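You operate a simulated robot arm through the tools that you are given. There is no shell and no other tool.

The job below is to be done with a simulated robot arm. You get a single attempt, and the scene is never put back.

## Task
Put things in order on the top of the grey bench. At the end: the green glue cartridge is on the yellow tub; the gold brass fitting is on the silver tin; the orange spacer block stands where the silver steel fitting stood; the blue sensor stands where the green glue cartridge stood; the silver steel fitting stands where the blue sensor stood; whatever was shut is shut again. Leave all else as you found it, and nothing knocked over. Set down upright: green glue cartridge.
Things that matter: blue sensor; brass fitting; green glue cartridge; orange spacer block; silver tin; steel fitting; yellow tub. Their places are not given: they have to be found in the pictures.

The check looks at the end state, three seconds after you hand in, the way a careful person would. Anything else that was tipped, shoved, dropped, spilled or broken makes it a failure.

## Robot
A 6-joint arm with a two-finger parallel gripper, fixed in place. Base frame: the origin is on the floor under the middle of its stand, x ahead of it, y to its left, z up; the work surface is at about z = 850. Readings come in mm, rad, newtons and seconds.
With the tool pointing down near the work surface it reaches from about 260 to 680 mm from the base axis. Its first joint turns from -1.152 to 1.152 rad. Payload 2.9 kg.
The TCP is the grasp point between the finger pads, 30 mm short of the fingertips. In the tool frame z runs along the fingers and y along their closing line. Largest opening 110 mm; finger width 20, thickness 10; the body of the gripper, 48 by 112 mm, starts 55 mm behind the TCP.
Orientation is that of the tool frame in the base frame, as a unit quaternion [x, y, z, w]. With the fingers straight down and closing along the base's y, the tool's x points along the base's -x, its y along +y and its z along -z.

## Interface
- The arm moves only by the tool jog_arm. Its argument "moves" is one flat list of numbers, 7 for each row, row after row: the turn, a rotation vector about the tool's x, y, z in degrees, then the shift along the tool's x, y, z in mm, then the finger opening in mm, from 0 to 110. In form: [wx, wy, wz, x, y, z, grip, wx, wy, wz, x, y, z, grip, ...]. A call has 1 to 20 rows; each row shifts and turns the commanded pose from where the row before left it, along the tool's axes as they then stand. A row lasts 0.2 s, in which the tool goes at most 50 mm and 0.15 rad; a call with a longer step from one row to the next is refused whole, and so is a gripper value outside its range. Where a pose cannot be reached the arm comes as near as it can. A force on the tool above 40 N (or 10 N above the force at the start of the call, whichever is more), or a blocked arm, ends the call early, and 0.2 s more pass. Each finger travels about 108 mm/s and halts on what it meets, pressing with about 38 N; the grip force reading is that of the motor and also rises with nothing between the fingers. The clock runs only during rows and for 0.2 s after the last one: add rows that do not move to give the fingers time. The reply holds the time, the measured pose of the TCP, the force on the tool along the base axes, the opening and the grip force, in the units named above and with some noise, with the torque about the TCP (base axes, N m) and any sound that the robot's microphone picked up.
- Cameras (640 x 400 px; columns grow to the right, rows downward): "scene" is fixed at [95.7, 453.7, 1379.5]; the picture's right is [-0.54, -0.84, 0.00], its down [-0.51, 0.32, -0.80] and it looks along [0.67, -0.43, -0.60] (base axes); focal length 214 px, centre (320, 200). "wrist" rides on the gripper at [72, 17, -103] in the tool frame; the picture's right is [-0.23, 0.97, 0.00], its down [-0.76, -0.18, -0.62] and it looks along [-0.61, -0.14, 0.78] (tool axes); focal length 222 px, centre (320, 200).
- capture(camera): a new picture of that camera. The clock stands still meanwhile.
- point_at(camera, pixels): there is no depth. For up to 12 entries [column, row, z] of the newest picture of that camera ("zoom" is the newest enlarged one), the place [x, y] in the base frame at which the ray of that pixel passes the height z, good to about 2 mm. The clock stands still meanwhile.
- enlarge(camera, box): a new picture of the part [left, top, right, bottom] of that camera's present view, enlarged. The clock stands still meanwhile.
- hand_in(): hands the job in; it is judged then, once.

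Open the gripper and draw the arm clear of the work before you hand the job in, unless the task says otherwise.

The tools are called by a JSON object that holds its "name" and its "arguments". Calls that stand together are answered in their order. jog_arm: Moves the arm, as the interface text tells. Its arguments: {"type":"object","properties":{"moves":{"type":"array"}},"required":["moves"]} The other tools are called the same way: capture (camera) takes a picture; point_at (camera, pixels) gives the place at which the rays of pixels pass given heights; enlarge (camera, box) takes an enlarged picture of a part of a camera's view; hand_in () hands the job in.

At the start:

```text
t: 0.0
tool_pos: [370.8, 113.2, 1260.9]
ee_rot: [0.0, 1.0, 0.001, -0.001]
ft_force: [0.8, -0.1, 0.4]
torque: [-0.02, -0.02, -0.01]
width: 110.1
finger_force: 0.0
```

scene: 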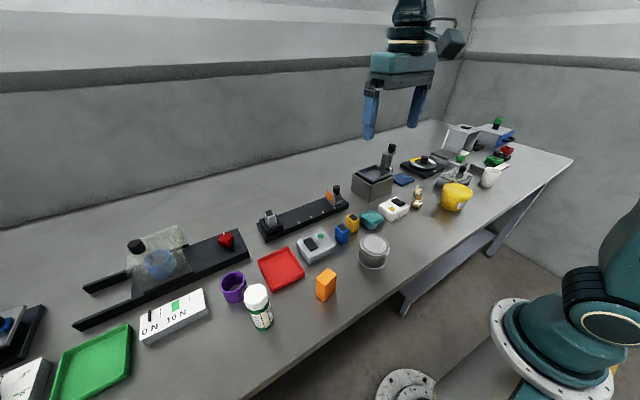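
wrist: 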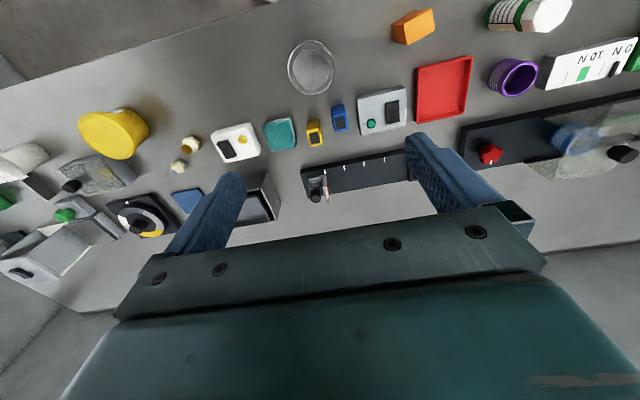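

I start by looking closely at the bench; the scene picture shows the yellow tub near (456,197), the tin near (374,250), the orange block near (326,284), and other items. I enlarge several parts.

{"name": "enlarge", "arguments": {"camera": "scene", "box": [400, 100, 560, 220]}}

{"name": "enlarge", "arguments": {"camera": "scene", "box": [240, 140, 440, 300]}}

{"name": "enlarge", "arguments": {"camera": "scene", "box": [0, 200, 320, 400]}}

{"name": "enlarge", "arguments": {"camera": "wrist", "box": [0, 80, 240, 320]}}

{"name": "enlarge", "arguments": {"camera": "wrist", "box": [200, 20, 440, 220]}}

```text
3.33 times, centred on (480, 160) of scene
```

zoom: 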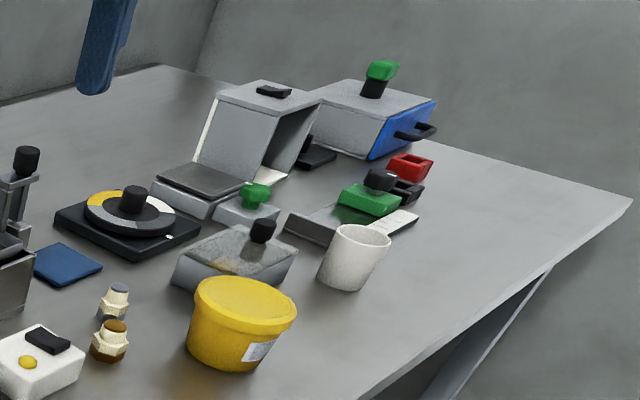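

```text
2.50 times, centred on (340, 220) of scene
```

zoom: 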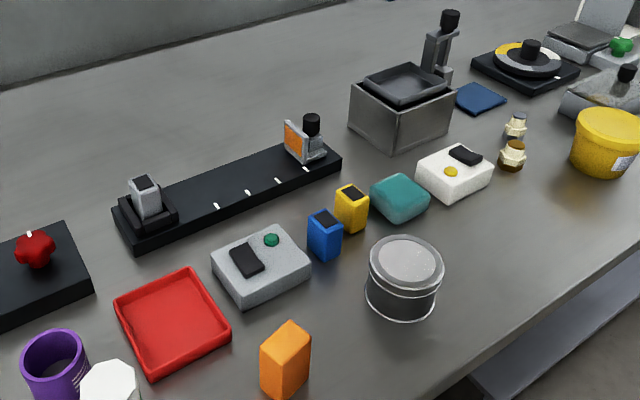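

```text
2.00 times, centred on (160, 300) of scene
```

zoom: 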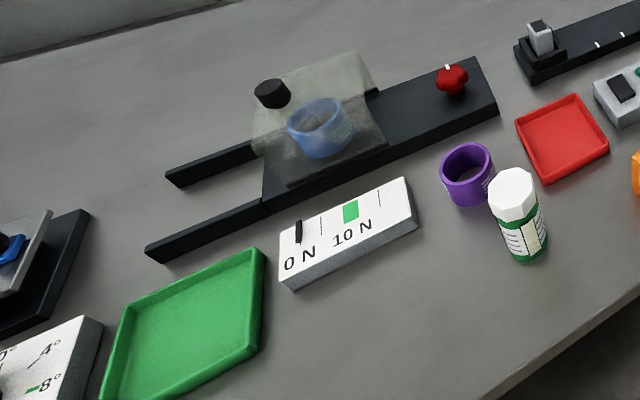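

```text
1.67 times, centred on (120, 200) of wrist
```

zoom: 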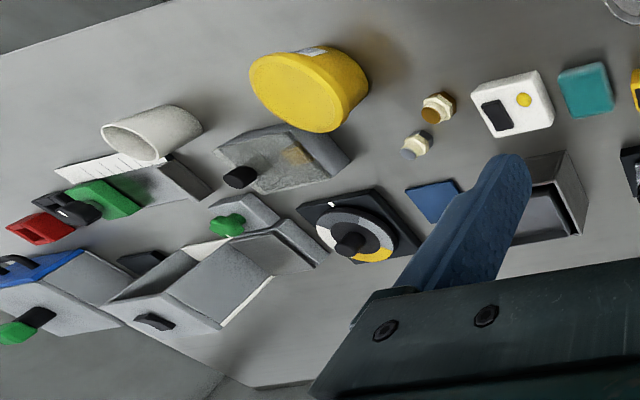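

```text
2.00 times, centred on (320, 120) of wrist
```

zoom: 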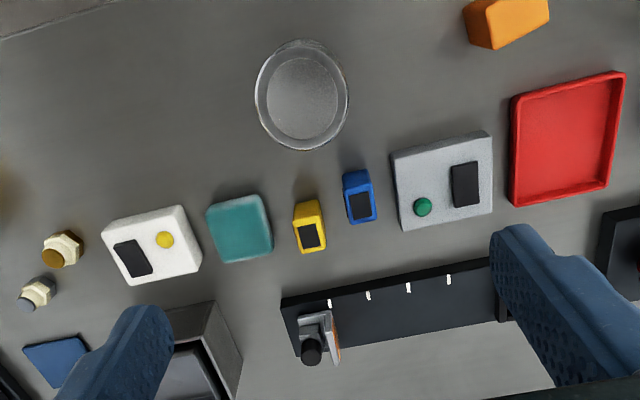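

The two small fittings near (418,196), a translucent box near (455,178), and a bottle at (258,305) need closer looks. I enlarge those more.

{"name": "enlarge", "arguments": {"camera": "scene", "box": [400, 150, 480, 220]}}

{"name": "enlarge", "arguments": {"camera": "wrist", "box": [60, 130, 220, 230]}}

{"name": "enlarge", "arguments": {"camera": "scene", "box": [210, 240, 350, 340]}}

{"name": "enlarge", "arguments": {"camera": "scene", "box": [60, 210, 260, 340]}}

{"name": "enlarge", "arguments": {"camera": "scene", "box": [430, 110, 530, 190]}}

{"name": "enlarge", "arguments": {"camera": "wrist", "box": [460, 0, 640, 120]}}

```text
5.71 times, centred on (440, 185) of scene
```

zoom: 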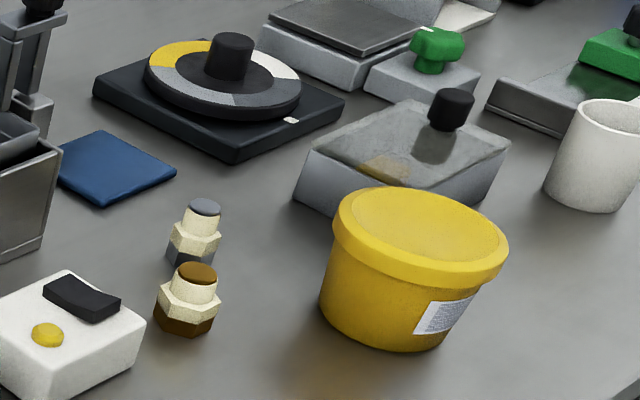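

```text
4.00 times, centred on (140, 180) of wrist
```

zoom: 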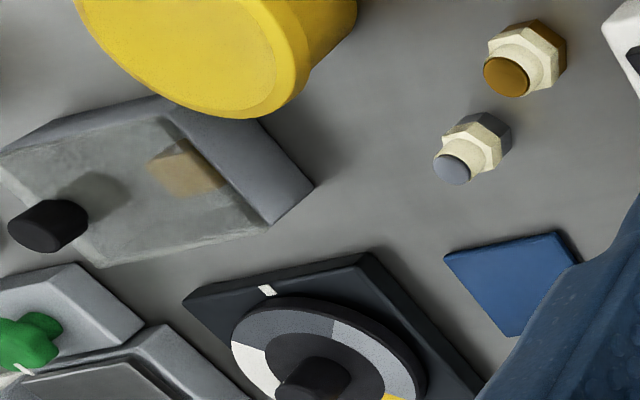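

```text
4.00 times, centred on (280, 290) of scene
```

zoom: 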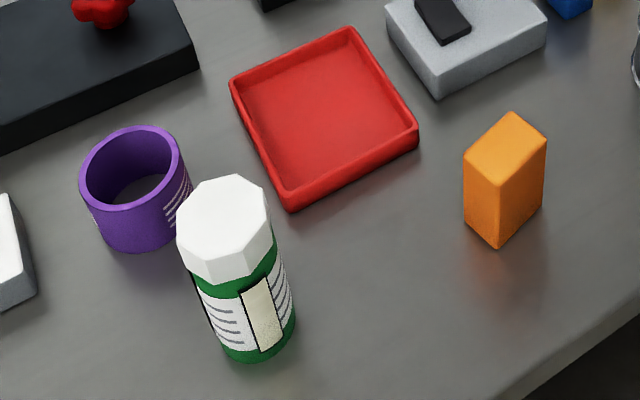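

```text
3.08 times, centred on (160, 275) of scene
```

zoom: 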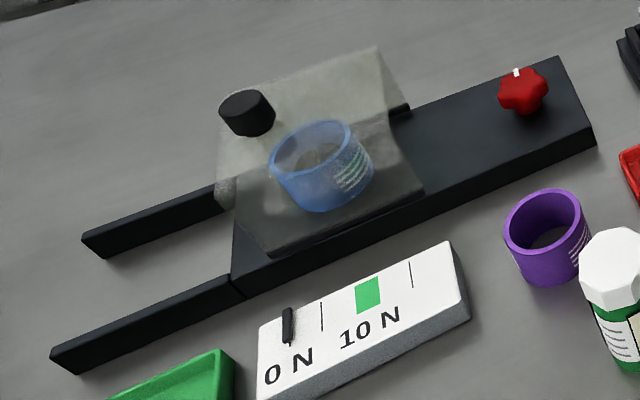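

```text
5.00 times, centred on (480, 150) of scene
```

zoom: 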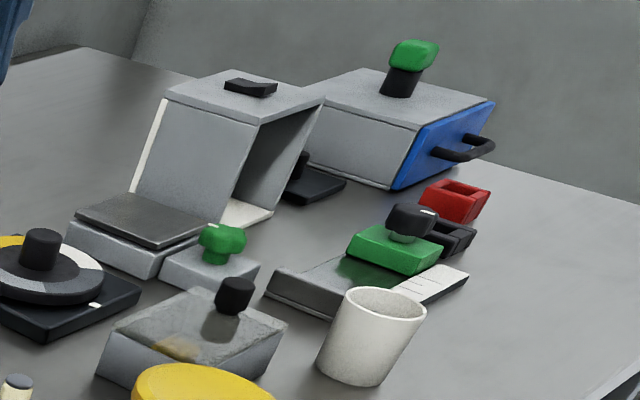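

```text
3.33 times, centred on (550, 60) of wrist
```

zoom: 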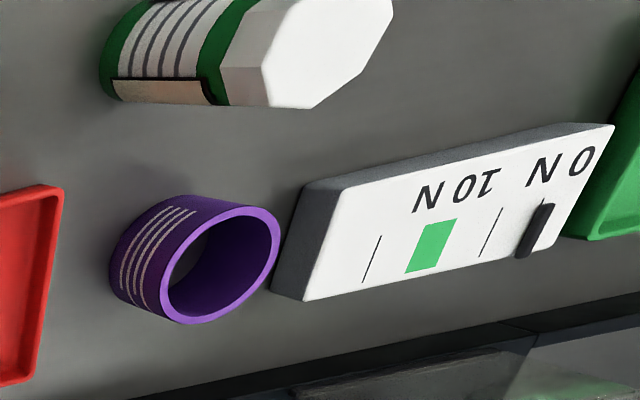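

I ask for the base positions of the main candidates at bench height 850 and guess heights.

{"name": "point_at", "arguments": {"camera": "scene", "pixels": [[261, 322, 850], [326, 298, 850], [373, 264, 850], [342, 240, 850], [352, 230, 850], [417, 205, 850], [419, 197, 850], [455, 207, 850], [455, 188, 850], [485, 185, 850], [395, 215, 850], [371, 222, 850]]}}

{"name": "point_at", "arguments": {"camera": "wrist", "pixels": [[180, 167, 850], [195, 142, 850], [311, 70, 850], [341, 118, 850], [313, 132, 850], [112, 140, 850], [413, 28, 850], [515, 10, 850]]}}

```text
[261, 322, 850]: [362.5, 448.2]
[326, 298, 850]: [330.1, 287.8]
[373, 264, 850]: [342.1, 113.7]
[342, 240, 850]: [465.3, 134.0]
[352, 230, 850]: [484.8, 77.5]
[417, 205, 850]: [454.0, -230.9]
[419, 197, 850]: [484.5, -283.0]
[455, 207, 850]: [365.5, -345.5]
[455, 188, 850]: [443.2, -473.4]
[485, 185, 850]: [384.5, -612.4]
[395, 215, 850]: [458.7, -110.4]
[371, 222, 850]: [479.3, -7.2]
```

```text
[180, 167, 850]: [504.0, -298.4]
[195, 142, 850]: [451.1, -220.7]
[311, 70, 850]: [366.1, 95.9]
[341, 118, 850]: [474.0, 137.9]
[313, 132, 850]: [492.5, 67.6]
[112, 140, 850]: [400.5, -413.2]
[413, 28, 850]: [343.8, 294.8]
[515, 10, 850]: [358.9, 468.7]
```

The fittings lie near (452,-225) and (490,-290), the lidded box near (443,-473). I move the arm high above the right side of the bench so that the wrist camera can look closer.

{"name": "jog_arm", "arguments": {"moves": [0, 0, 0, 4, -44.3, 11, 110, 0, 0, 0, 4, -44.3, 11, 110, 0, 0, 0, 4, -44.3, 11, 110, 0, 0, 0, 4, -44.3, 11, 110, 0, 0, 0, 4, -44.3, 11, 110, 0, 0, 0, 4, -44.3, 11, 110, 0, 0, 0, 4, -44.3, 11, 110, 0, 0, 0, 4, -44.3, 11, 110, 0, 0, 0, 4, -44.3, 11, 110, 0, 0, 0, 4, -44.3, 11, 110, 0, 0, 0, 0, 0, 0, 110]}}

{"name": "capture", "arguments": {"camera": "wrist"}}

{"name": "capture", "arguments": {"camera": "scene"}}

```text
t: 2.4
tool_pos: [330.5, -329.8, 1150.3]
ee_rot: [0.0, 1.0, 0.0, 0.0]
ft_force: [0.4, 0.8, 0.4]
torque: [-0.05, 0.0, 0.03]
width: 110.0
finger_force: 0.1
```

```text
taken
```

wrist: 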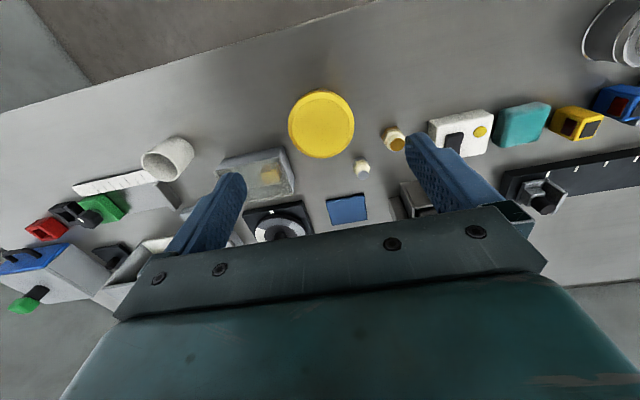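

```text
taken
```

scene: 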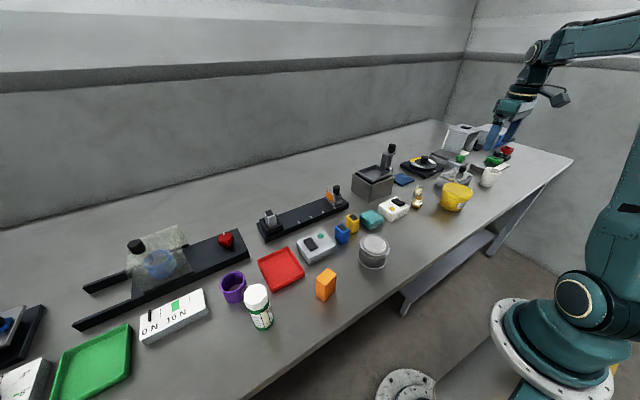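

The new wrist view shows the tub at (321,124), fittings at (393,138) and (362,167), and the translucent box at (262,172). I enlarge these.

{"name": "enlarge", "arguments": {"camera": "wrist", "box": [200, 120, 320, 200]}}

{"name": "enlarge", "arguments": {"camera": "wrist", "box": [310, 80, 430, 210]}}

{"name": "enlarge", "arguments": {"camera": "wrist", "box": [0, 120, 200, 320]}}

```text
5.00 times, centred on (260, 160) of wrist
```

zoom: 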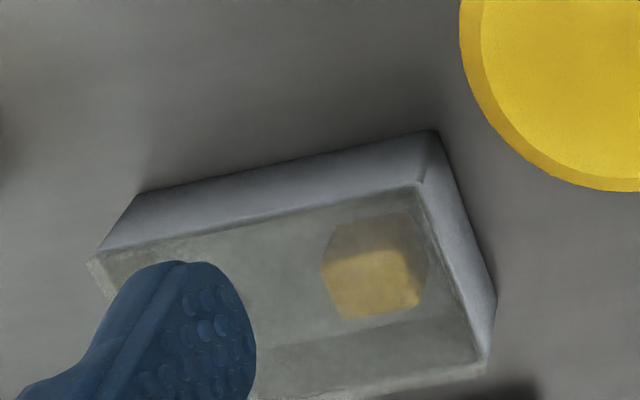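

```text
3.08 times, centred on (370, 145) of wrist
```

zoom: 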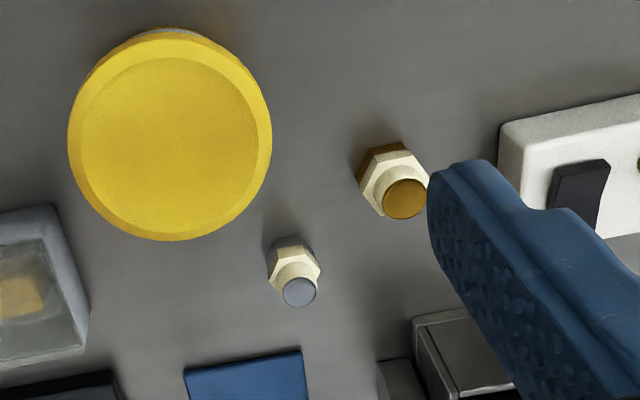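

```text
2.00 times, centred on (100, 220) of wrist
```

zoom: 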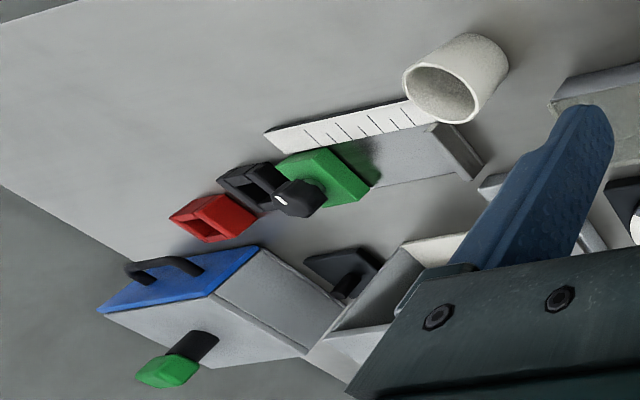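

Through the frosted lid of the box there is a hexagonal gold-looking thing; the outside fitting at (393,138) has brown/gold top and base. I need to know which is the brass fitting, so I bring the camera nearer to the box.

{"name": "jog_arm", "arguments": {"moves": [0, 0, 0, 4, -24, 36, 110, 0, 0, 0, 4, -24, 36, 110, 0, 0, 0, 4, -24, 36, 110, 0, 0, 0, 4, -24, 36, 110, 0, 0, 0, 0, 0, 0, 110]}}

{"name": "capture", "arguments": {"camera": "wrist"}}

{"name": "enlarge", "arguments": {"camera": "wrist", "box": [200, 80, 440, 230]}}

```text
t: 3.6
tool_pos: [316.6, -426.0, 1006.5]
ee_rot: [0.0, 1.0, 0.0, 0.0]
ft_force: [-0.3, -0.7, -0.3]
torque: [0.03, 0.01, 0.02]
width: 110.1
finger_force: 0.0
```

```text
taken
```

wrist: 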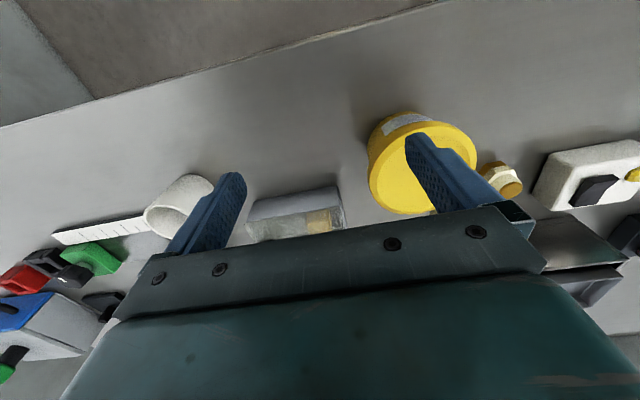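

```text
2.67 times, centred on (320, 155) of wrist
```

zoom: 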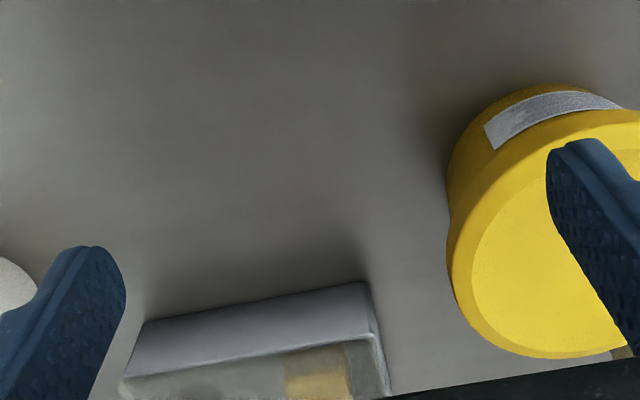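

The wrist picture's top is toward the robot, so I must place the tool further out to see the box between camera and gripper. I move the TCP to about (420,-450,1040).

{"name": "jog_arm", "arguments": {"moves": [0, 0, 0, -34.5, -8, -11, 110, 0, 0, 0, -34.5, -8, -11, 110, 0, 0, 0, -34.5, -8, -11, 110, 0, 0, 0, 0, 0, 0, 110]}}

{"name": "capture", "arguments": {"camera": "wrist"}}

{"name": "enlarge", "arguments": {"camera": "wrist", "box": [200, 60, 440, 220]}}

```text
t: 4.6
tool_pos: [416.6, -450.6, 1039.3]
ee_rot: [0.0, 1.0, 0.001, 0.0]
ft_force: [-0.9, -0.8, 0.6]
torque: [-0.04, 0.0, 0.03]
width: 109.9
finger_force: 0.1
```

```text
taken
```

wrist: 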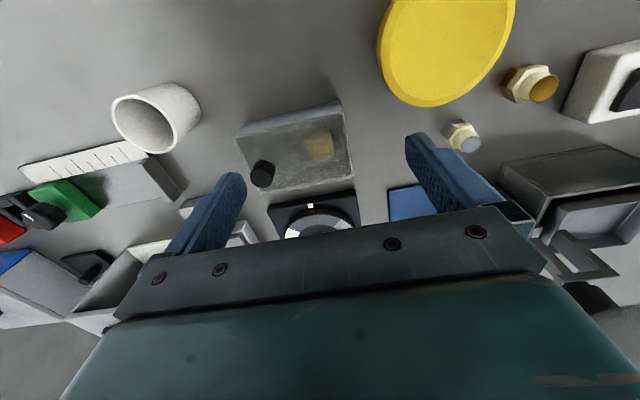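

```text
2.50 times, centred on (320, 140) of wrist
```

zoom: 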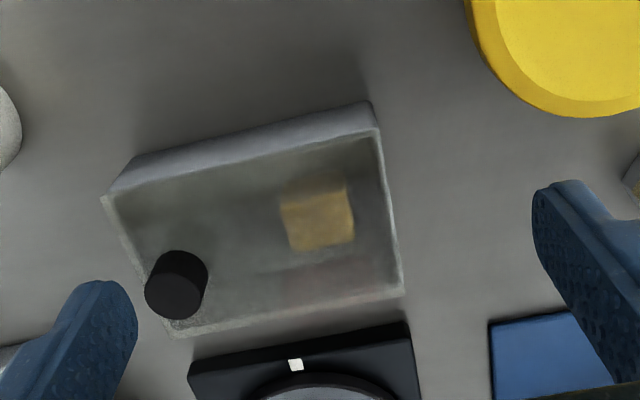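

Inside the frosted box there is a blocky gold/orange thing at (320,146). I enlarge it further, and the two fittings too.

{"name": "enlarge", "arguments": {"camera": "wrist", "box": [230, 95, 370, 195]}}

{"name": "enlarge", "arguments": {"camera": "wrist", "box": [430, 50, 570, 160]}}

{"name": "point_at", "arguments": {"camera": "wrist", "pixels": [[235, 140, 890], [343, 102, 890], [361, 176, 890], [265, 195, 890], [262, 174, 920], [320, 146, 880]]}}

```text
4.00 times, centred on (300, 145) of wrist
```

zoom: 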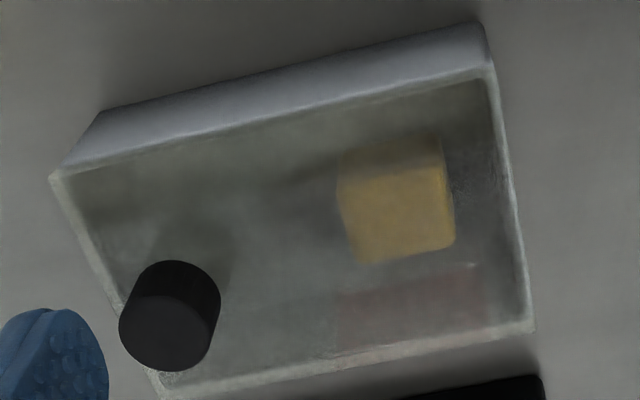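

```text
3.64 times, centred on (500, 105) of wrist
```

zoom: 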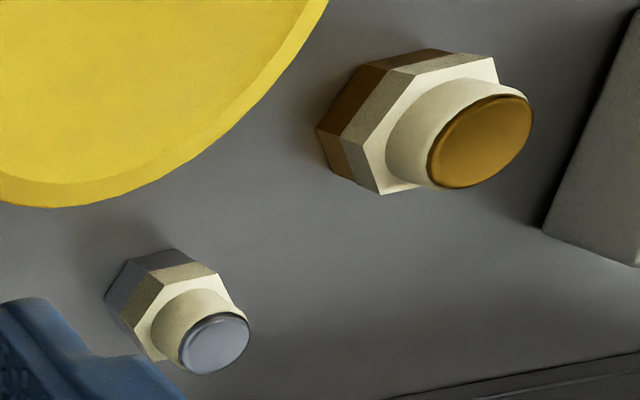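

```text
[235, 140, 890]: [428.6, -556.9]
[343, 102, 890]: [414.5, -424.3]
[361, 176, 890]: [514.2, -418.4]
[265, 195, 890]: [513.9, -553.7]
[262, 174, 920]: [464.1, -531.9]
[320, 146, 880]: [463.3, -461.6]
```

The brass fitting (bigger, gold top and base) and the steel fitting (smaller, silver) both stand free on the bench. I move over them to measure their places and heights.

{"name": "jog_arm", "arguments": {"moves": [0, 0, 0, -16.5, 40, 0, 110, 0, 0, 0, -16.5, 40, 0, 110, 0, 0, 0, -16.5, 40, 0, 110, 0, 0, 0, -16.5, 40, 0, 110, 0, 0, 0, -16.5, 40, 0, 110, 0, 0, 0, 0, 0, 0, 110]}}

{"name": "capture", "arguments": {"camera": "wrist"}}

{"name": "enlarge", "arguments": {"camera": "wrist", "box": [200, 20, 440, 180]}}

```text
t: 6.0
tool_pos: [499.8, -246.4, 1039.6]
ee_rot: [-0.001, 1.0, 0.0, 0.0]
ft_force: [0.4, -1.2, 0.5]
torque: [0.01, 0.04, 0.01]
width: 110.1
finger_force: 0.1
```

```text
taken
```

wrist: 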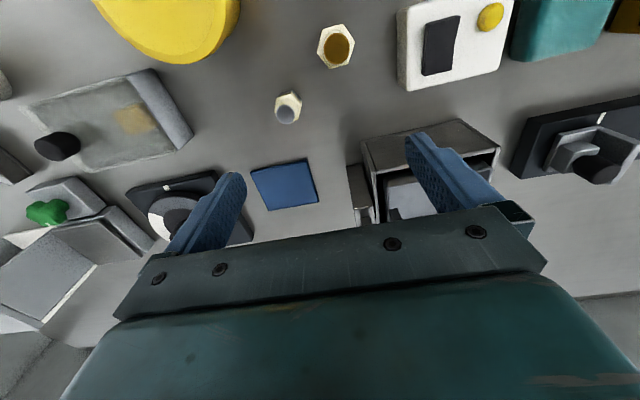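

```text
2.50 times, centred on (320, 100) of wrist
```

zoom: 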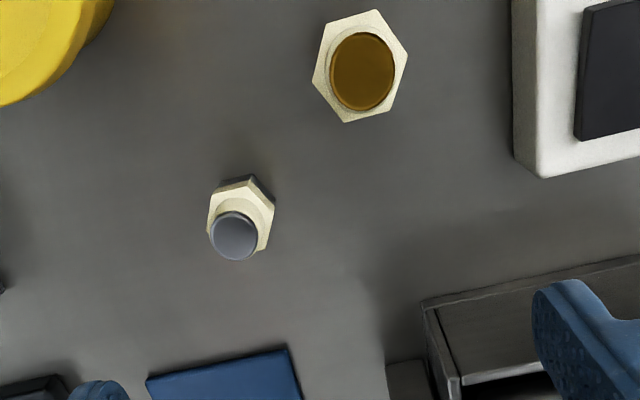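

Brass is at (337,46), steel at (288,108). I enlarge each for accurate pixel readings.

{"name": "enlarge", "arguments": {"camera": "wrist", "box": [297, 16, 377, 66]}}

{"name": "point_at", "arguments": {"camera": "zoom", "pixels": [[320, 200, 850], [320, 200, 900]]}}

{"name": "enlarge", "arguments": {"camera": "wrist", "box": [248, 81, 328, 131]}}

{"name": "enlarge", "arguments": {"camera": "scene", "box": [395, 170, 443, 218]}}

```text
8.00 times, centred on (337, 41) of wrist
```

zoom: 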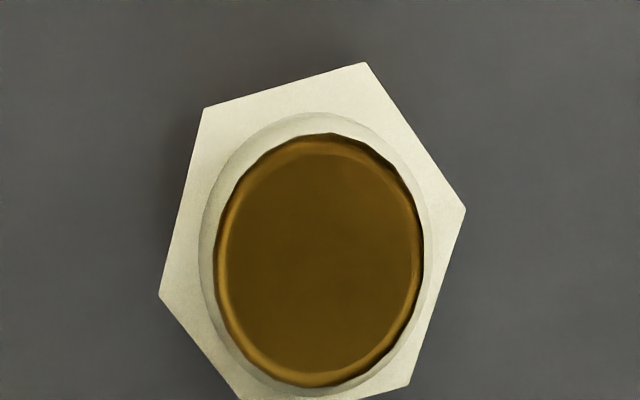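

```text
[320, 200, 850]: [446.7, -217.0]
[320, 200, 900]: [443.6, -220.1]
```

```text
8.00 times, centred on (288, 106) of wrist
```

zoom: 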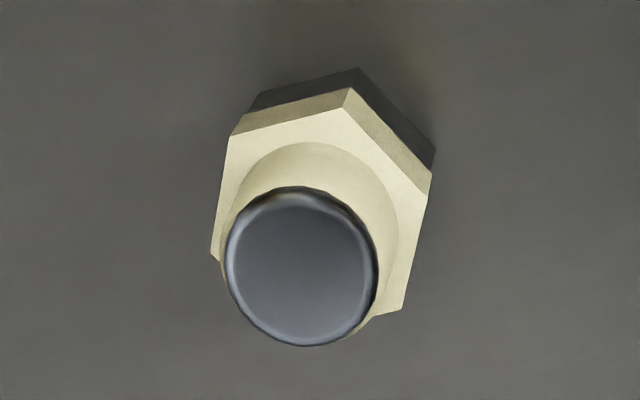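

```text
8.33 times, centred on (419, 194) of scene
```

zoom: 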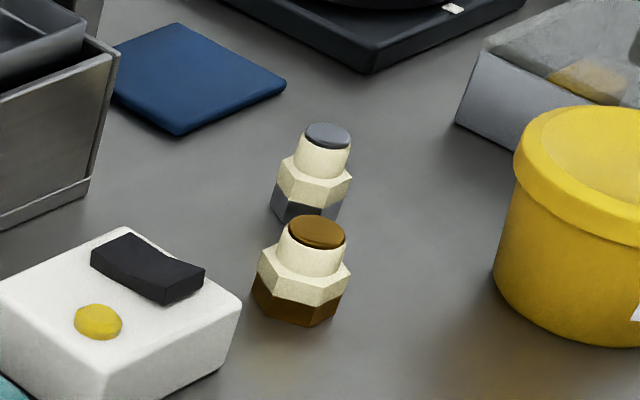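

I read off hex corners of the brass fitting (wrist zoom) and top centres in both cameras, and ask for their rays at two heights to triangulate.

{"name": "point_at", "arguments": {"camera": "wrist", "pixels": [[337, 48.25, 850], [337, 48.25, 900], [285.75, 114.4, 850], [285.75, 114.4, 900], [322.6, 29.4, 875], [342.9, 23.75, 875], [355.25, 42.25, 875], [348.25, 64.1, 875], [327, 66.25, 875], [316.75, 53, 875]]}}

{"name": "point_at", "arguments": {"camera": "scene", "pixels": [[418.64, 197.84, 850], [418.64, 197.84, 900], [419.96, 186.2, 850], [419.96, 186.2, 900]]}}

```text
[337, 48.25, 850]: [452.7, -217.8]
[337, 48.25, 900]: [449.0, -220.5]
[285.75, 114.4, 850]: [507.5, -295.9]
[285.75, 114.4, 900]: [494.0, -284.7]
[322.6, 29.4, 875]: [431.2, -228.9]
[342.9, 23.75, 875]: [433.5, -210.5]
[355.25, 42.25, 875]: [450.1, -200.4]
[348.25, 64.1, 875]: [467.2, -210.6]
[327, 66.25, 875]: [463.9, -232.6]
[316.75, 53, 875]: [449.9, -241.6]
```

```text
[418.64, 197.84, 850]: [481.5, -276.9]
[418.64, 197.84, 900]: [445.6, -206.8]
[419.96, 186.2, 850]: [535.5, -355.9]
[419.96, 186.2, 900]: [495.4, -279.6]
```

Brass fitting triangulates to about (450,-220) with top ≈ 890; steel to about (496,-285) with top ≈ 896. Now I move so the tub comes into the upper middle of the wrist view.

{"name": "jog_arm", "arguments": {"moves": [0, 0, 0, 15, -38, -7, 110, 0, 0, 0, 15, -38, -7, 110, 0, 0, 0, 15, -38, -7, 110, 0, 0, 0, 0, 0, 0, 110]}}

{"name": "capture", "arguments": {"camera": "wrist"}}

{"name": "enlarge", "arguments": {"camera": "wrist", "box": [220, 0, 460, 150]}}

{"name": "enlarge", "arguments": {"camera": "scene", "box": [425, 165, 489, 221]}}

```text
t: 7.0
tool_pos: [455.3, -364.6, 1061.5]
ee_rot: [0.001, 1.0, 0.0, 0.0]
ft_force: [0.7, -0.8, 0.0]
torque: [0.02, 0.01, 0.01]
width: 110.1
finger_force: 0.1
```

```text
taken
```

wrist: 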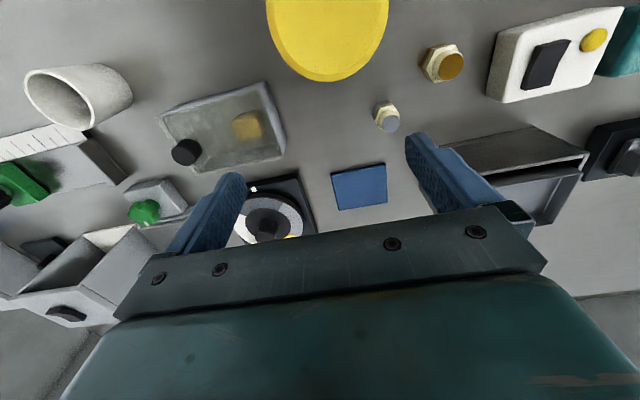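

```text
2.67 times, centred on (340, 75) of wrist
```

zoom: 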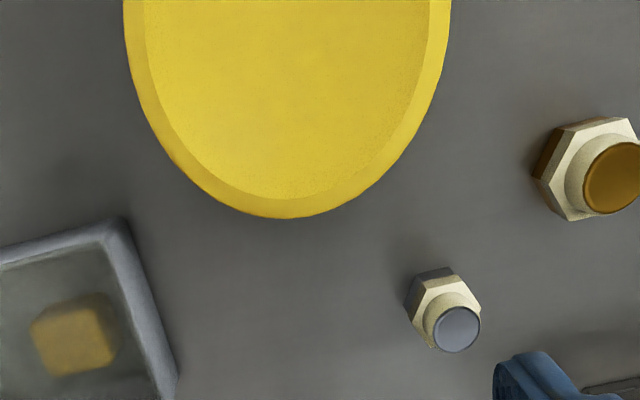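

```text
7.14 times, centred on (457, 193) of scene
```

zoom: 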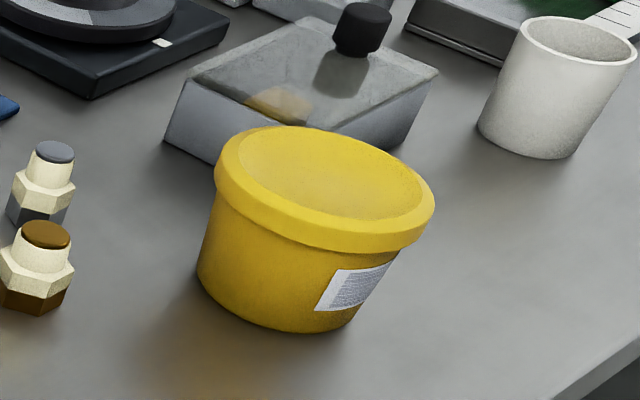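

The tub lid runs out of the top of the picture, so I draw back 70 mm and rise 40 mm for a full view.

{"name": "jog_arm", "arguments": {"moves": [0, 0, 0, 35, 0, -20, 110, 0, 0, 0, 35, 0, -20, 110, 0, 0, 0, 0, 0, 0, 110]}}

{"name": "capture", "arguments": {"camera": "wrist"}}

{"name": "enlarge", "arguments": {"camera": "wrist", "box": [240, 30, 400, 130]}}

{"name": "enlarge", "arguments": {"camera": "wrist", "box": [180, 120, 340, 220]}}

```text
t: 7.8
tool_pos: [385.4, -363.7, 1101.6]
ee_rot: [0.0, 1.0, 0.0, 0.0]
ft_force: [0.3, 0.6, 0.3]
torque: [0.03, -0.02, -0.04]
width: 110.4
finger_force: 0.0
```

```text
taken
```

wrist: 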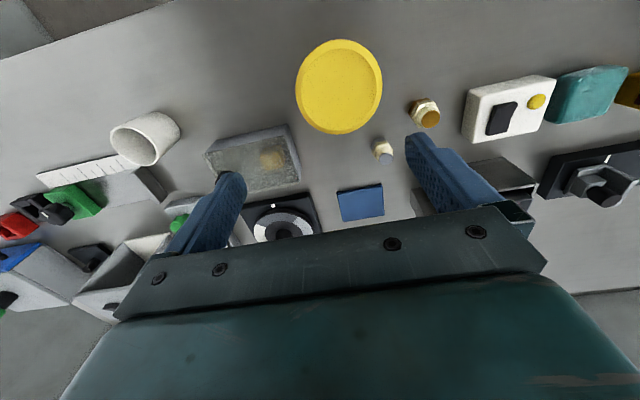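

```text
4.00 times, centred on (320, 80) of wrist
```

zoom: 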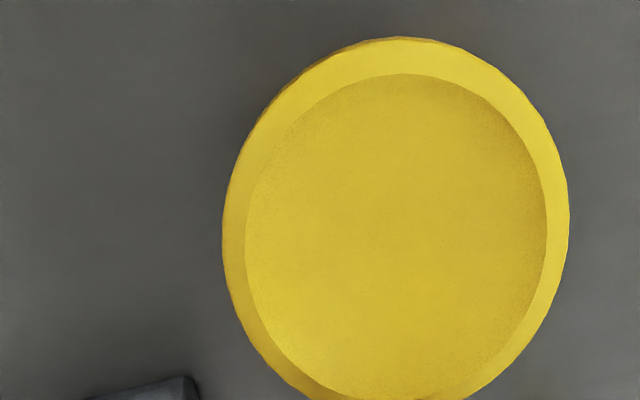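

```text
4.00 times, centred on (260, 170) of wrist
```

zoom: 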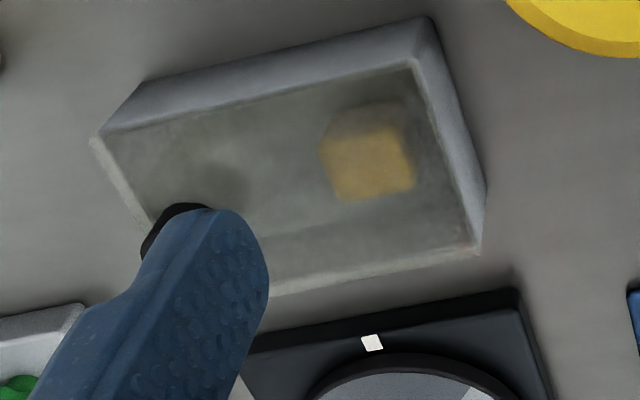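

The tub's lid is centred at about (339,89). I triangulate it with the scene view where the lid centre is near (458.4,190.6).

{"name": "point_at", "arguments": {"camera": "wrist", "pixels": [[339, 89, 900], [339, 89, 940], [301.25, 92, 930], [376.75, 88, 930], [343, 48.25, 930], [332, 129, 930], [267, 157, 870], [295, 188, 890], [204, 152, 890]]}}

{"name": "point_at", "arguments": {"camera": "scene", "pixels": [[458.4, 190.6, 900], [458.4, 190.6, 940], [452.5, 211, 850]]}}

```text
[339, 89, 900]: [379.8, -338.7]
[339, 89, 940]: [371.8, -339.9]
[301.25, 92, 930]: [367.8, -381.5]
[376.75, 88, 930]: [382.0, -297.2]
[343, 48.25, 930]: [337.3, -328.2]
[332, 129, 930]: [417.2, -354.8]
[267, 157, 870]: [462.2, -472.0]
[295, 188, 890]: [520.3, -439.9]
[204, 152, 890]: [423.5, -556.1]
```

```text
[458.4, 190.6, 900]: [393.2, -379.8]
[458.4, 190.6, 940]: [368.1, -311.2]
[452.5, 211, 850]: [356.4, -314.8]
```

Tub lid top ≈ 923 at (376,-340), flat disc about 87 mm across. I move on to view the tin, sensor and neighbours.

{"name": "jog_arm", "arguments": {"moves": [0, 0, 0, -6, 47, 2, 110, 0, 0, 0, -6, 47, 2, 110, 0, 0, 0, -6, 47, 2, 110, 0, 0, 0, -6, 47, 2, 110, 0, 0, 0, -6, 47, 2, 110, 0, 0, 0, -6, 47, 2, 110, 0, 0, 0, -6, 47, 2, 110, 0, 0, 0, -6, 47, 2, 110, 0, 0, 0, -6, 47, 2, 110, 0, 0, 0, -6, 47, 2, 110, 0, 0, 0, 0, 0, 0, 110]}}

{"name": "capture", "arguments": {"camera": "wrist"}}

{"name": "enlarge", "arguments": {"camera": "wrist", "box": [240, 0, 400, 100]}}

{"name": "enlarge", "arguments": {"camera": "wrist", "box": [240, 70, 400, 170]}}

{"name": "enlarge", "arguments": {"camera": "scene", "box": [320, 205, 400, 275]}}

```text
t: 10.2
tool_pos: [444.3, 105.9, 1079.6]
ee_rot: [0.0, 1.0, 0.0, 0.0]
ft_force: [-0.1, -1.2, 0.3]
torque: [0.0, 0.03, 0.02]
width: 110.1
finger_force: 0.0
```

```text
taken
```

wrist: 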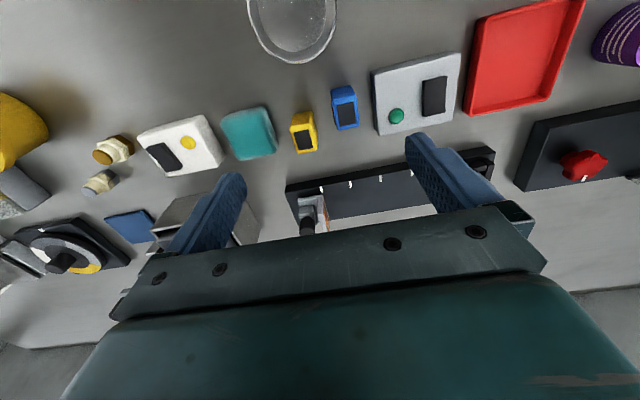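

```text
4.00 times, centred on (320, 50) of wrist
```

zoom: 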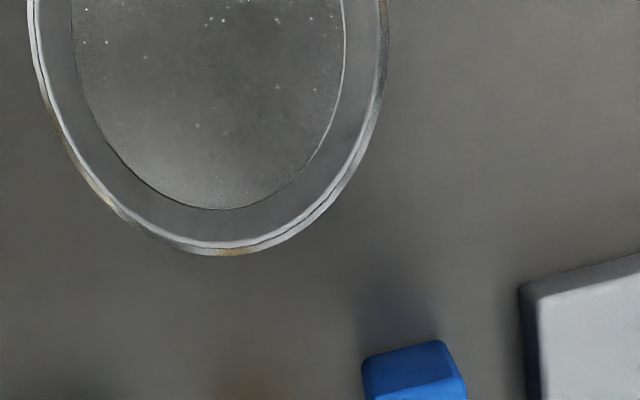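

```text
4.00 times, centred on (320, 120) of wrist
```

zoom: 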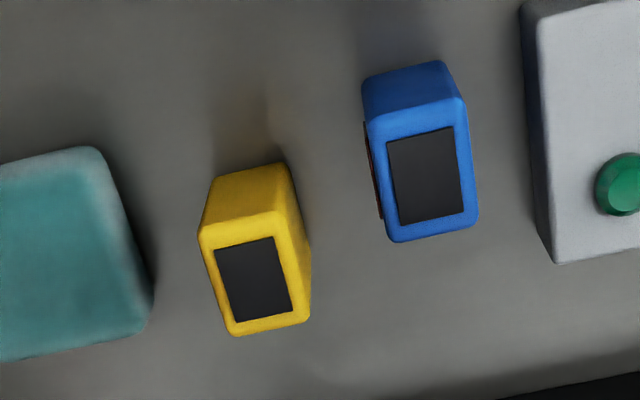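

```text
5.71 times, centred on (360, 240) of scene
```

zoom: 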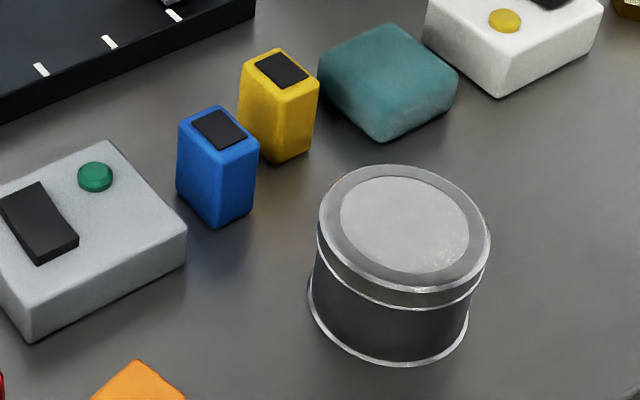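

Blue sensor's top face is centred near (346,113) in the wrist view and (342,228) in the scene view; I triangulate it, its corners, the yellow twin, and the neighbours' edges.

{"name": "point_at", "arguments": {"camera": "wrist", "pixels": [[346.2, 112.7, 850], [346.2, 112.7, 900], [331.75, 99.5, 900], [355.5, 94.25, 900], [360, 126.25, 900], [337.75, 130.5, 900], [372, 72, 880], [379, 135, 880], [301, 127, 900]]}}

{"name": "point_at", "arguments": {"camera": "scene", "pixels": [[342.15, 227.8, 850], [342.15, 227.8, 900], [342.15, 244.9, 850], [374.8, 244.2, 900], [374.8, 244.2, 940], [374, 268.5, 850]]}}

```text
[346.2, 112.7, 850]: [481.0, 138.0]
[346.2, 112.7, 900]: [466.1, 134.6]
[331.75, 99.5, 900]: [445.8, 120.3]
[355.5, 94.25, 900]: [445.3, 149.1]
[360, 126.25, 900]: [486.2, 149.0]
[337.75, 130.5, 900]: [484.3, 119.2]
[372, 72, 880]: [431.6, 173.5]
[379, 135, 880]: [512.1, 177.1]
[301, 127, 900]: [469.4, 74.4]
```

```text
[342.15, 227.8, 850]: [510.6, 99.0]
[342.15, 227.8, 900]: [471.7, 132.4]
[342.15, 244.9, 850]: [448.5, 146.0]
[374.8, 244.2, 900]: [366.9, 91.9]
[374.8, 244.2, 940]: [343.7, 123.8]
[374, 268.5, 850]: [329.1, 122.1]
```

Sensor: about (464,134), 28×39 mm, top ≈ 907, nearly square to the base axes. Now a full view of the tin lid by drawing back.

{"name": "jog_arm", "arguments": {"moves": [0, 0, 0, 30, 0, -15, 110, 0, 0, 0, 30, 0, -15, 110, 0, 0, 0, 0, 0, 0, 110]}}

{"name": "capture", "arguments": {"camera": "wrist"}}

{"name": "enlarge", "arguments": {"camera": "wrist", "box": [240, 30, 400, 130]}}

```text
t: 11.0
tool_pos: [384.9, 106.2, 1110.6]
ee_rot: [-0.001, 1.0, 0.0, 0.0]
ft_force: [-0.6, -0.1, 0.4]
torque: [-0.02, 0.01, 0.01]
width: 110.0
finger_force: 0.1
```

```text
taken
```

wrist: 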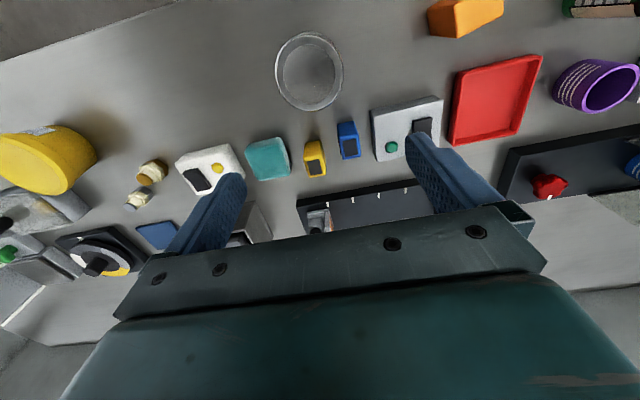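

```text
4.00 times, centred on (320, 80) of wrist
```

zoom: 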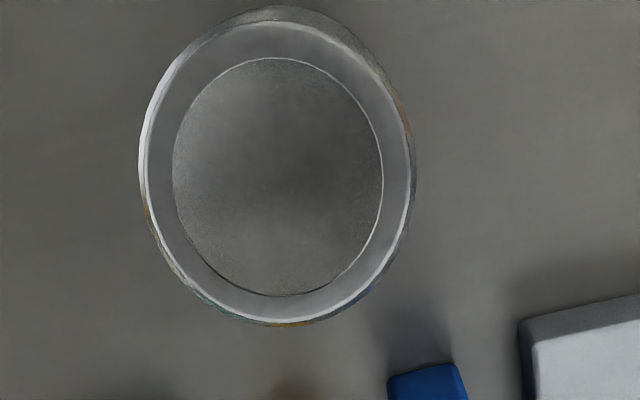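

Tin's inner disc is centred at zoom (277,177), i.e. pixel (309.4,74.4). I get its place and sizes at plausible heights.

{"name": "point_at", "arguments": {"camera": "wrist", "pixels": [[309.4, 74.4, 900], [309.4, 74.4, 940], [283, 75, 912], [335.75, 74, 912], [308, 44.5, 912], [310, 104.25, 912], [275, 73, 912], [344, 73, 912]]}}

```text
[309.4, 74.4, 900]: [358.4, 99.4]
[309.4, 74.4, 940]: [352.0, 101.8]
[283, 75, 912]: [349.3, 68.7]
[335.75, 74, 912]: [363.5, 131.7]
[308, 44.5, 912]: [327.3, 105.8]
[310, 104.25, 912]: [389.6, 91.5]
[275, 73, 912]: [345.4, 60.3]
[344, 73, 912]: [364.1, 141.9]
```

Tin: centre about (356,100), top ≈ 912, inner disc ~64 mm. Next I go over the orange block.

{"name": "jog_arm", "arguments": {"moves": [0, 0, 0, -2, 46, 5, 110, 0, 0, 0, -2, 46, 5, 110, 0, 0, 0, -2, 46, 5, 110, 0, 0, 0, -2, 46, 5, 110, 0, 0, 0, 0, 0, 0, 110]}}

{"name": "capture", "arguments": {"camera": "wrist"}}

{"name": "enlarge", "arguments": {"camera": "wrist", "box": [240, 20, 400, 120]}}

{"name": "enlarge", "arguments": {"camera": "scene", "box": [296, 255, 360, 311]}}

{"name": "enlarge", "arguments": {"camera": "scene", "box": [220, 270, 300, 340]}}

```text
t: 12.2
tool_pos: [392.9, 291.9, 1091.3]
ee_rot: [0.0, 1.0, 0.0, 0.0]
ft_force: [-0.1, -0.9, -0.1]
torque: [0.01, 0.02, 0.0]
width: 110.0
finger_force: 0.0
```

```text
taken
```

wrist: 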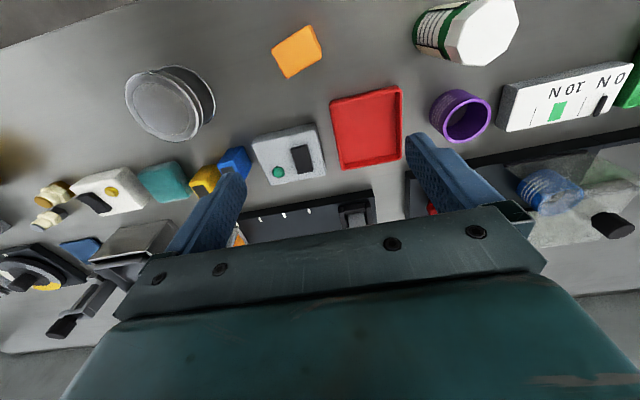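

```text
4.00 times, centred on (320, 70) of wrist
```

zoom: 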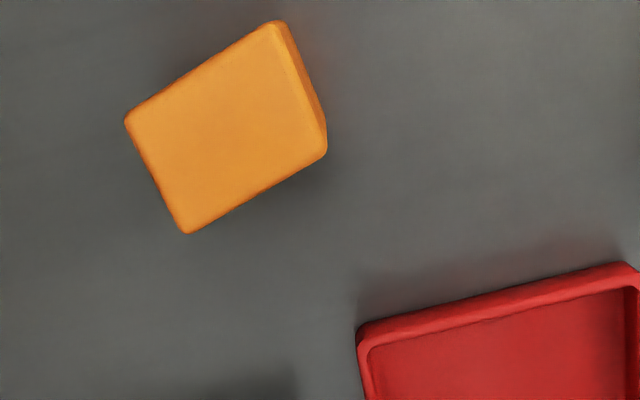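

```text
7.14 times, centred on (328, 283) of scene
```

zoom: 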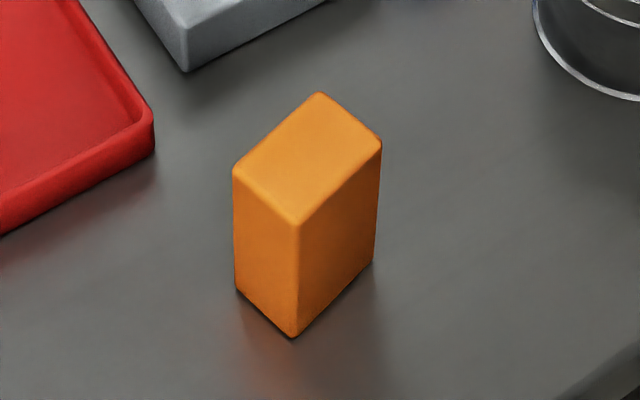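

```text
5.71 times, centred on (260, 305) of scene
```

zoom: 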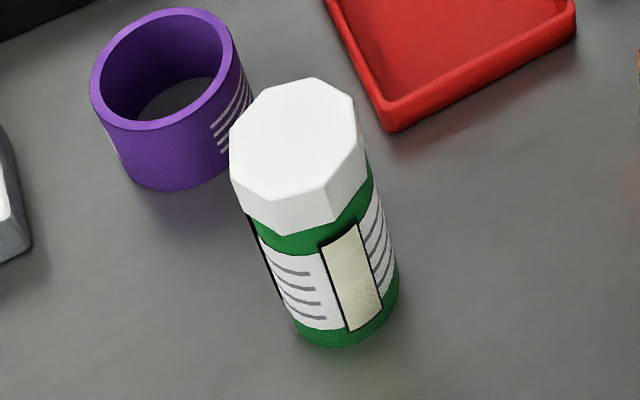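

I triangulate the orange block (wrist top corners and scene top corners) for place, size and yaw.

{"name": "point_at", "arguments": {"camera": "wrist", "pixels": [[271.25, 50, 910], [308.75, 25, 910], [321.75, 57.5, 910], [286.75, 78.5, 910], [297.1, 52.75, 850], [297.1, 52.75, 910]]}}

{"name": "point_at", "arguments": {"camera": "scene", "pixels": [[316, 278.3, 910], [328, 268.1, 910], [336.3, 274.9, 910], [325, 286.3, 910], [326.3, 276.9, 850], [326.3, 276.9, 910], [324.1, 302.2, 850], [316.1, 295.6, 850], [335.2, 291.9, 850]]}}

```text
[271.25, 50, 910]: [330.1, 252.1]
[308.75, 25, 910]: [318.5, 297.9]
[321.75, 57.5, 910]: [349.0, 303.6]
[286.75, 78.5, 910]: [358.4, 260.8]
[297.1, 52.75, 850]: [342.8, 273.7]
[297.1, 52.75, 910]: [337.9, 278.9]
```

```text
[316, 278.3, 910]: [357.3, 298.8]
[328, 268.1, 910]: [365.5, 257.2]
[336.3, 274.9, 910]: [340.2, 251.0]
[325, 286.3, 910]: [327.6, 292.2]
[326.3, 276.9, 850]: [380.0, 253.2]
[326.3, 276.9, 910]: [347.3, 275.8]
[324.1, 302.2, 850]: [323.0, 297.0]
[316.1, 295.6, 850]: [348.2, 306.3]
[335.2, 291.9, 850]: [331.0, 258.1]
```

Orange block: about (338,281), ~42×28 mm, ~73 mm tall, long axis ≈103°. Now over the glue bottle.

{"name": "jog_arm", "arguments": {"moves": [0, 0, 0, -7, 37, -10, 110, 0, 0, 0, -7, 37, -10, 110, 0, 0, 0, -7, 37, -10, 110, 0, 0, 0, -7, 37, -10, 110, 0, 0, 0, 0, 0, 0, 110]}}

{"name": "capture", "arguments": {"camera": "wrist"}}

{"name": "enlarge", "arguments": {"camera": "wrist", "box": [240, 20, 400, 120]}}

{"name": "capture", "arguments": {"camera": "scene"}}

```text
t: 13.4
tool_pos: [420.4, 437.3, 1129.6]
ee_rot: [0.001, 1.0, 0.0, 0.0]
ft_force: [1.0, 0.3, 1.2]
torque: [-0.01, 0.03, 0.01]
width: 110.3
finger_force: 0.0
```

```text
taken
```

wrist: 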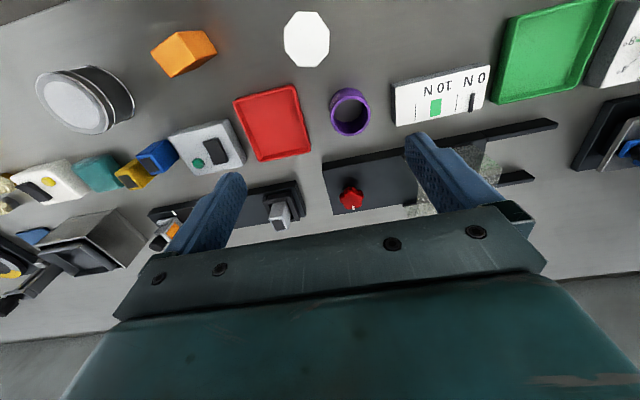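

```text
4.00 times, centred on (320, 70) of wrist
```

zoom: 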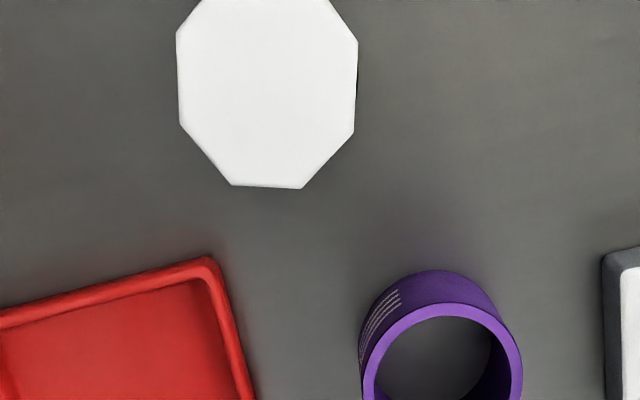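

```text
taken
```

scene: 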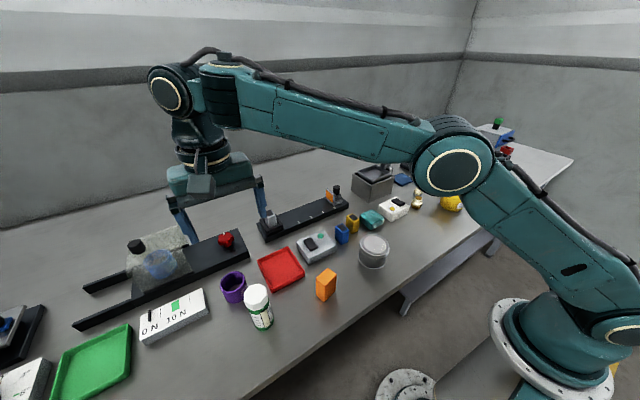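

The octagonal cap is at (306,39). I enlarge it to find the centre and the flats, and compare with the scene view of the bottle.

{"name": "enlarge", "arguments": {"camera": "wrist", "box": [266, 0, 346, 80]}}

{"name": "enlarge", "arguments": {"camera": "scene", "box": [230, 272, 290, 342]}}

```text
5.00 times, centred on (306, 40) of wrist
```

zoom: 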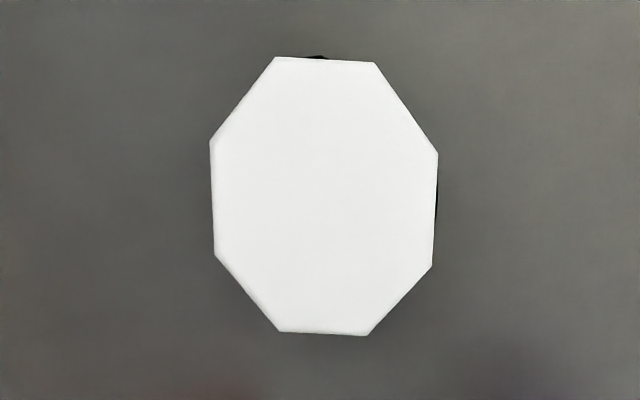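

```text
5.71 times, centred on (260, 307) of scene
```

zoom: 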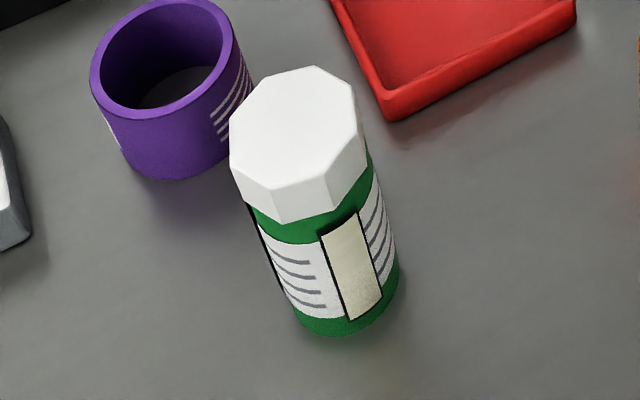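

I triangulate the cap centre and take the octagon corners at the cap's height, plus the bottle base in the scene view.

{"name": "point_at", "arguments": {"camera": "wrist", "pixels": [[306.8, 40.1, 850], [306.8, 40.1, 950], [297.4, 11.4, 950], [316.6, 12.6, 950], [329.6, 30.8, 950], [328.2, 53.2, 950], [315.4, 67, 950], [298.2, 66.2, 950], [285, 51, 950], [284, 28.6, 950]]}}

{"name": "point_at", "arguments": {"camera": "scene", "pixels": [[255.6, 294.4, 850], [255.6, 294.4, 950], [264.6, 324, 850], [242, 299, 850], [263, 330.5, 850]]}}

```text
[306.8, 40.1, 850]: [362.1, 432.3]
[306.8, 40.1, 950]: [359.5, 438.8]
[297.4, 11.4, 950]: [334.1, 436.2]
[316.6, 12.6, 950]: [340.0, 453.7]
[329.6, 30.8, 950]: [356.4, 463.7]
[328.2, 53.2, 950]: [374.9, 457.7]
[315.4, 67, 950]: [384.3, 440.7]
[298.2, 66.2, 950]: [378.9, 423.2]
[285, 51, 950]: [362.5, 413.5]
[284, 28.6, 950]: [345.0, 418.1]
```

```text
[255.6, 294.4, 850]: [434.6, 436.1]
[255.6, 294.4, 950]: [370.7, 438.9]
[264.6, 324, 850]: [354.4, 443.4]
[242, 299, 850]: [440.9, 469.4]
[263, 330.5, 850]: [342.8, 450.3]
```

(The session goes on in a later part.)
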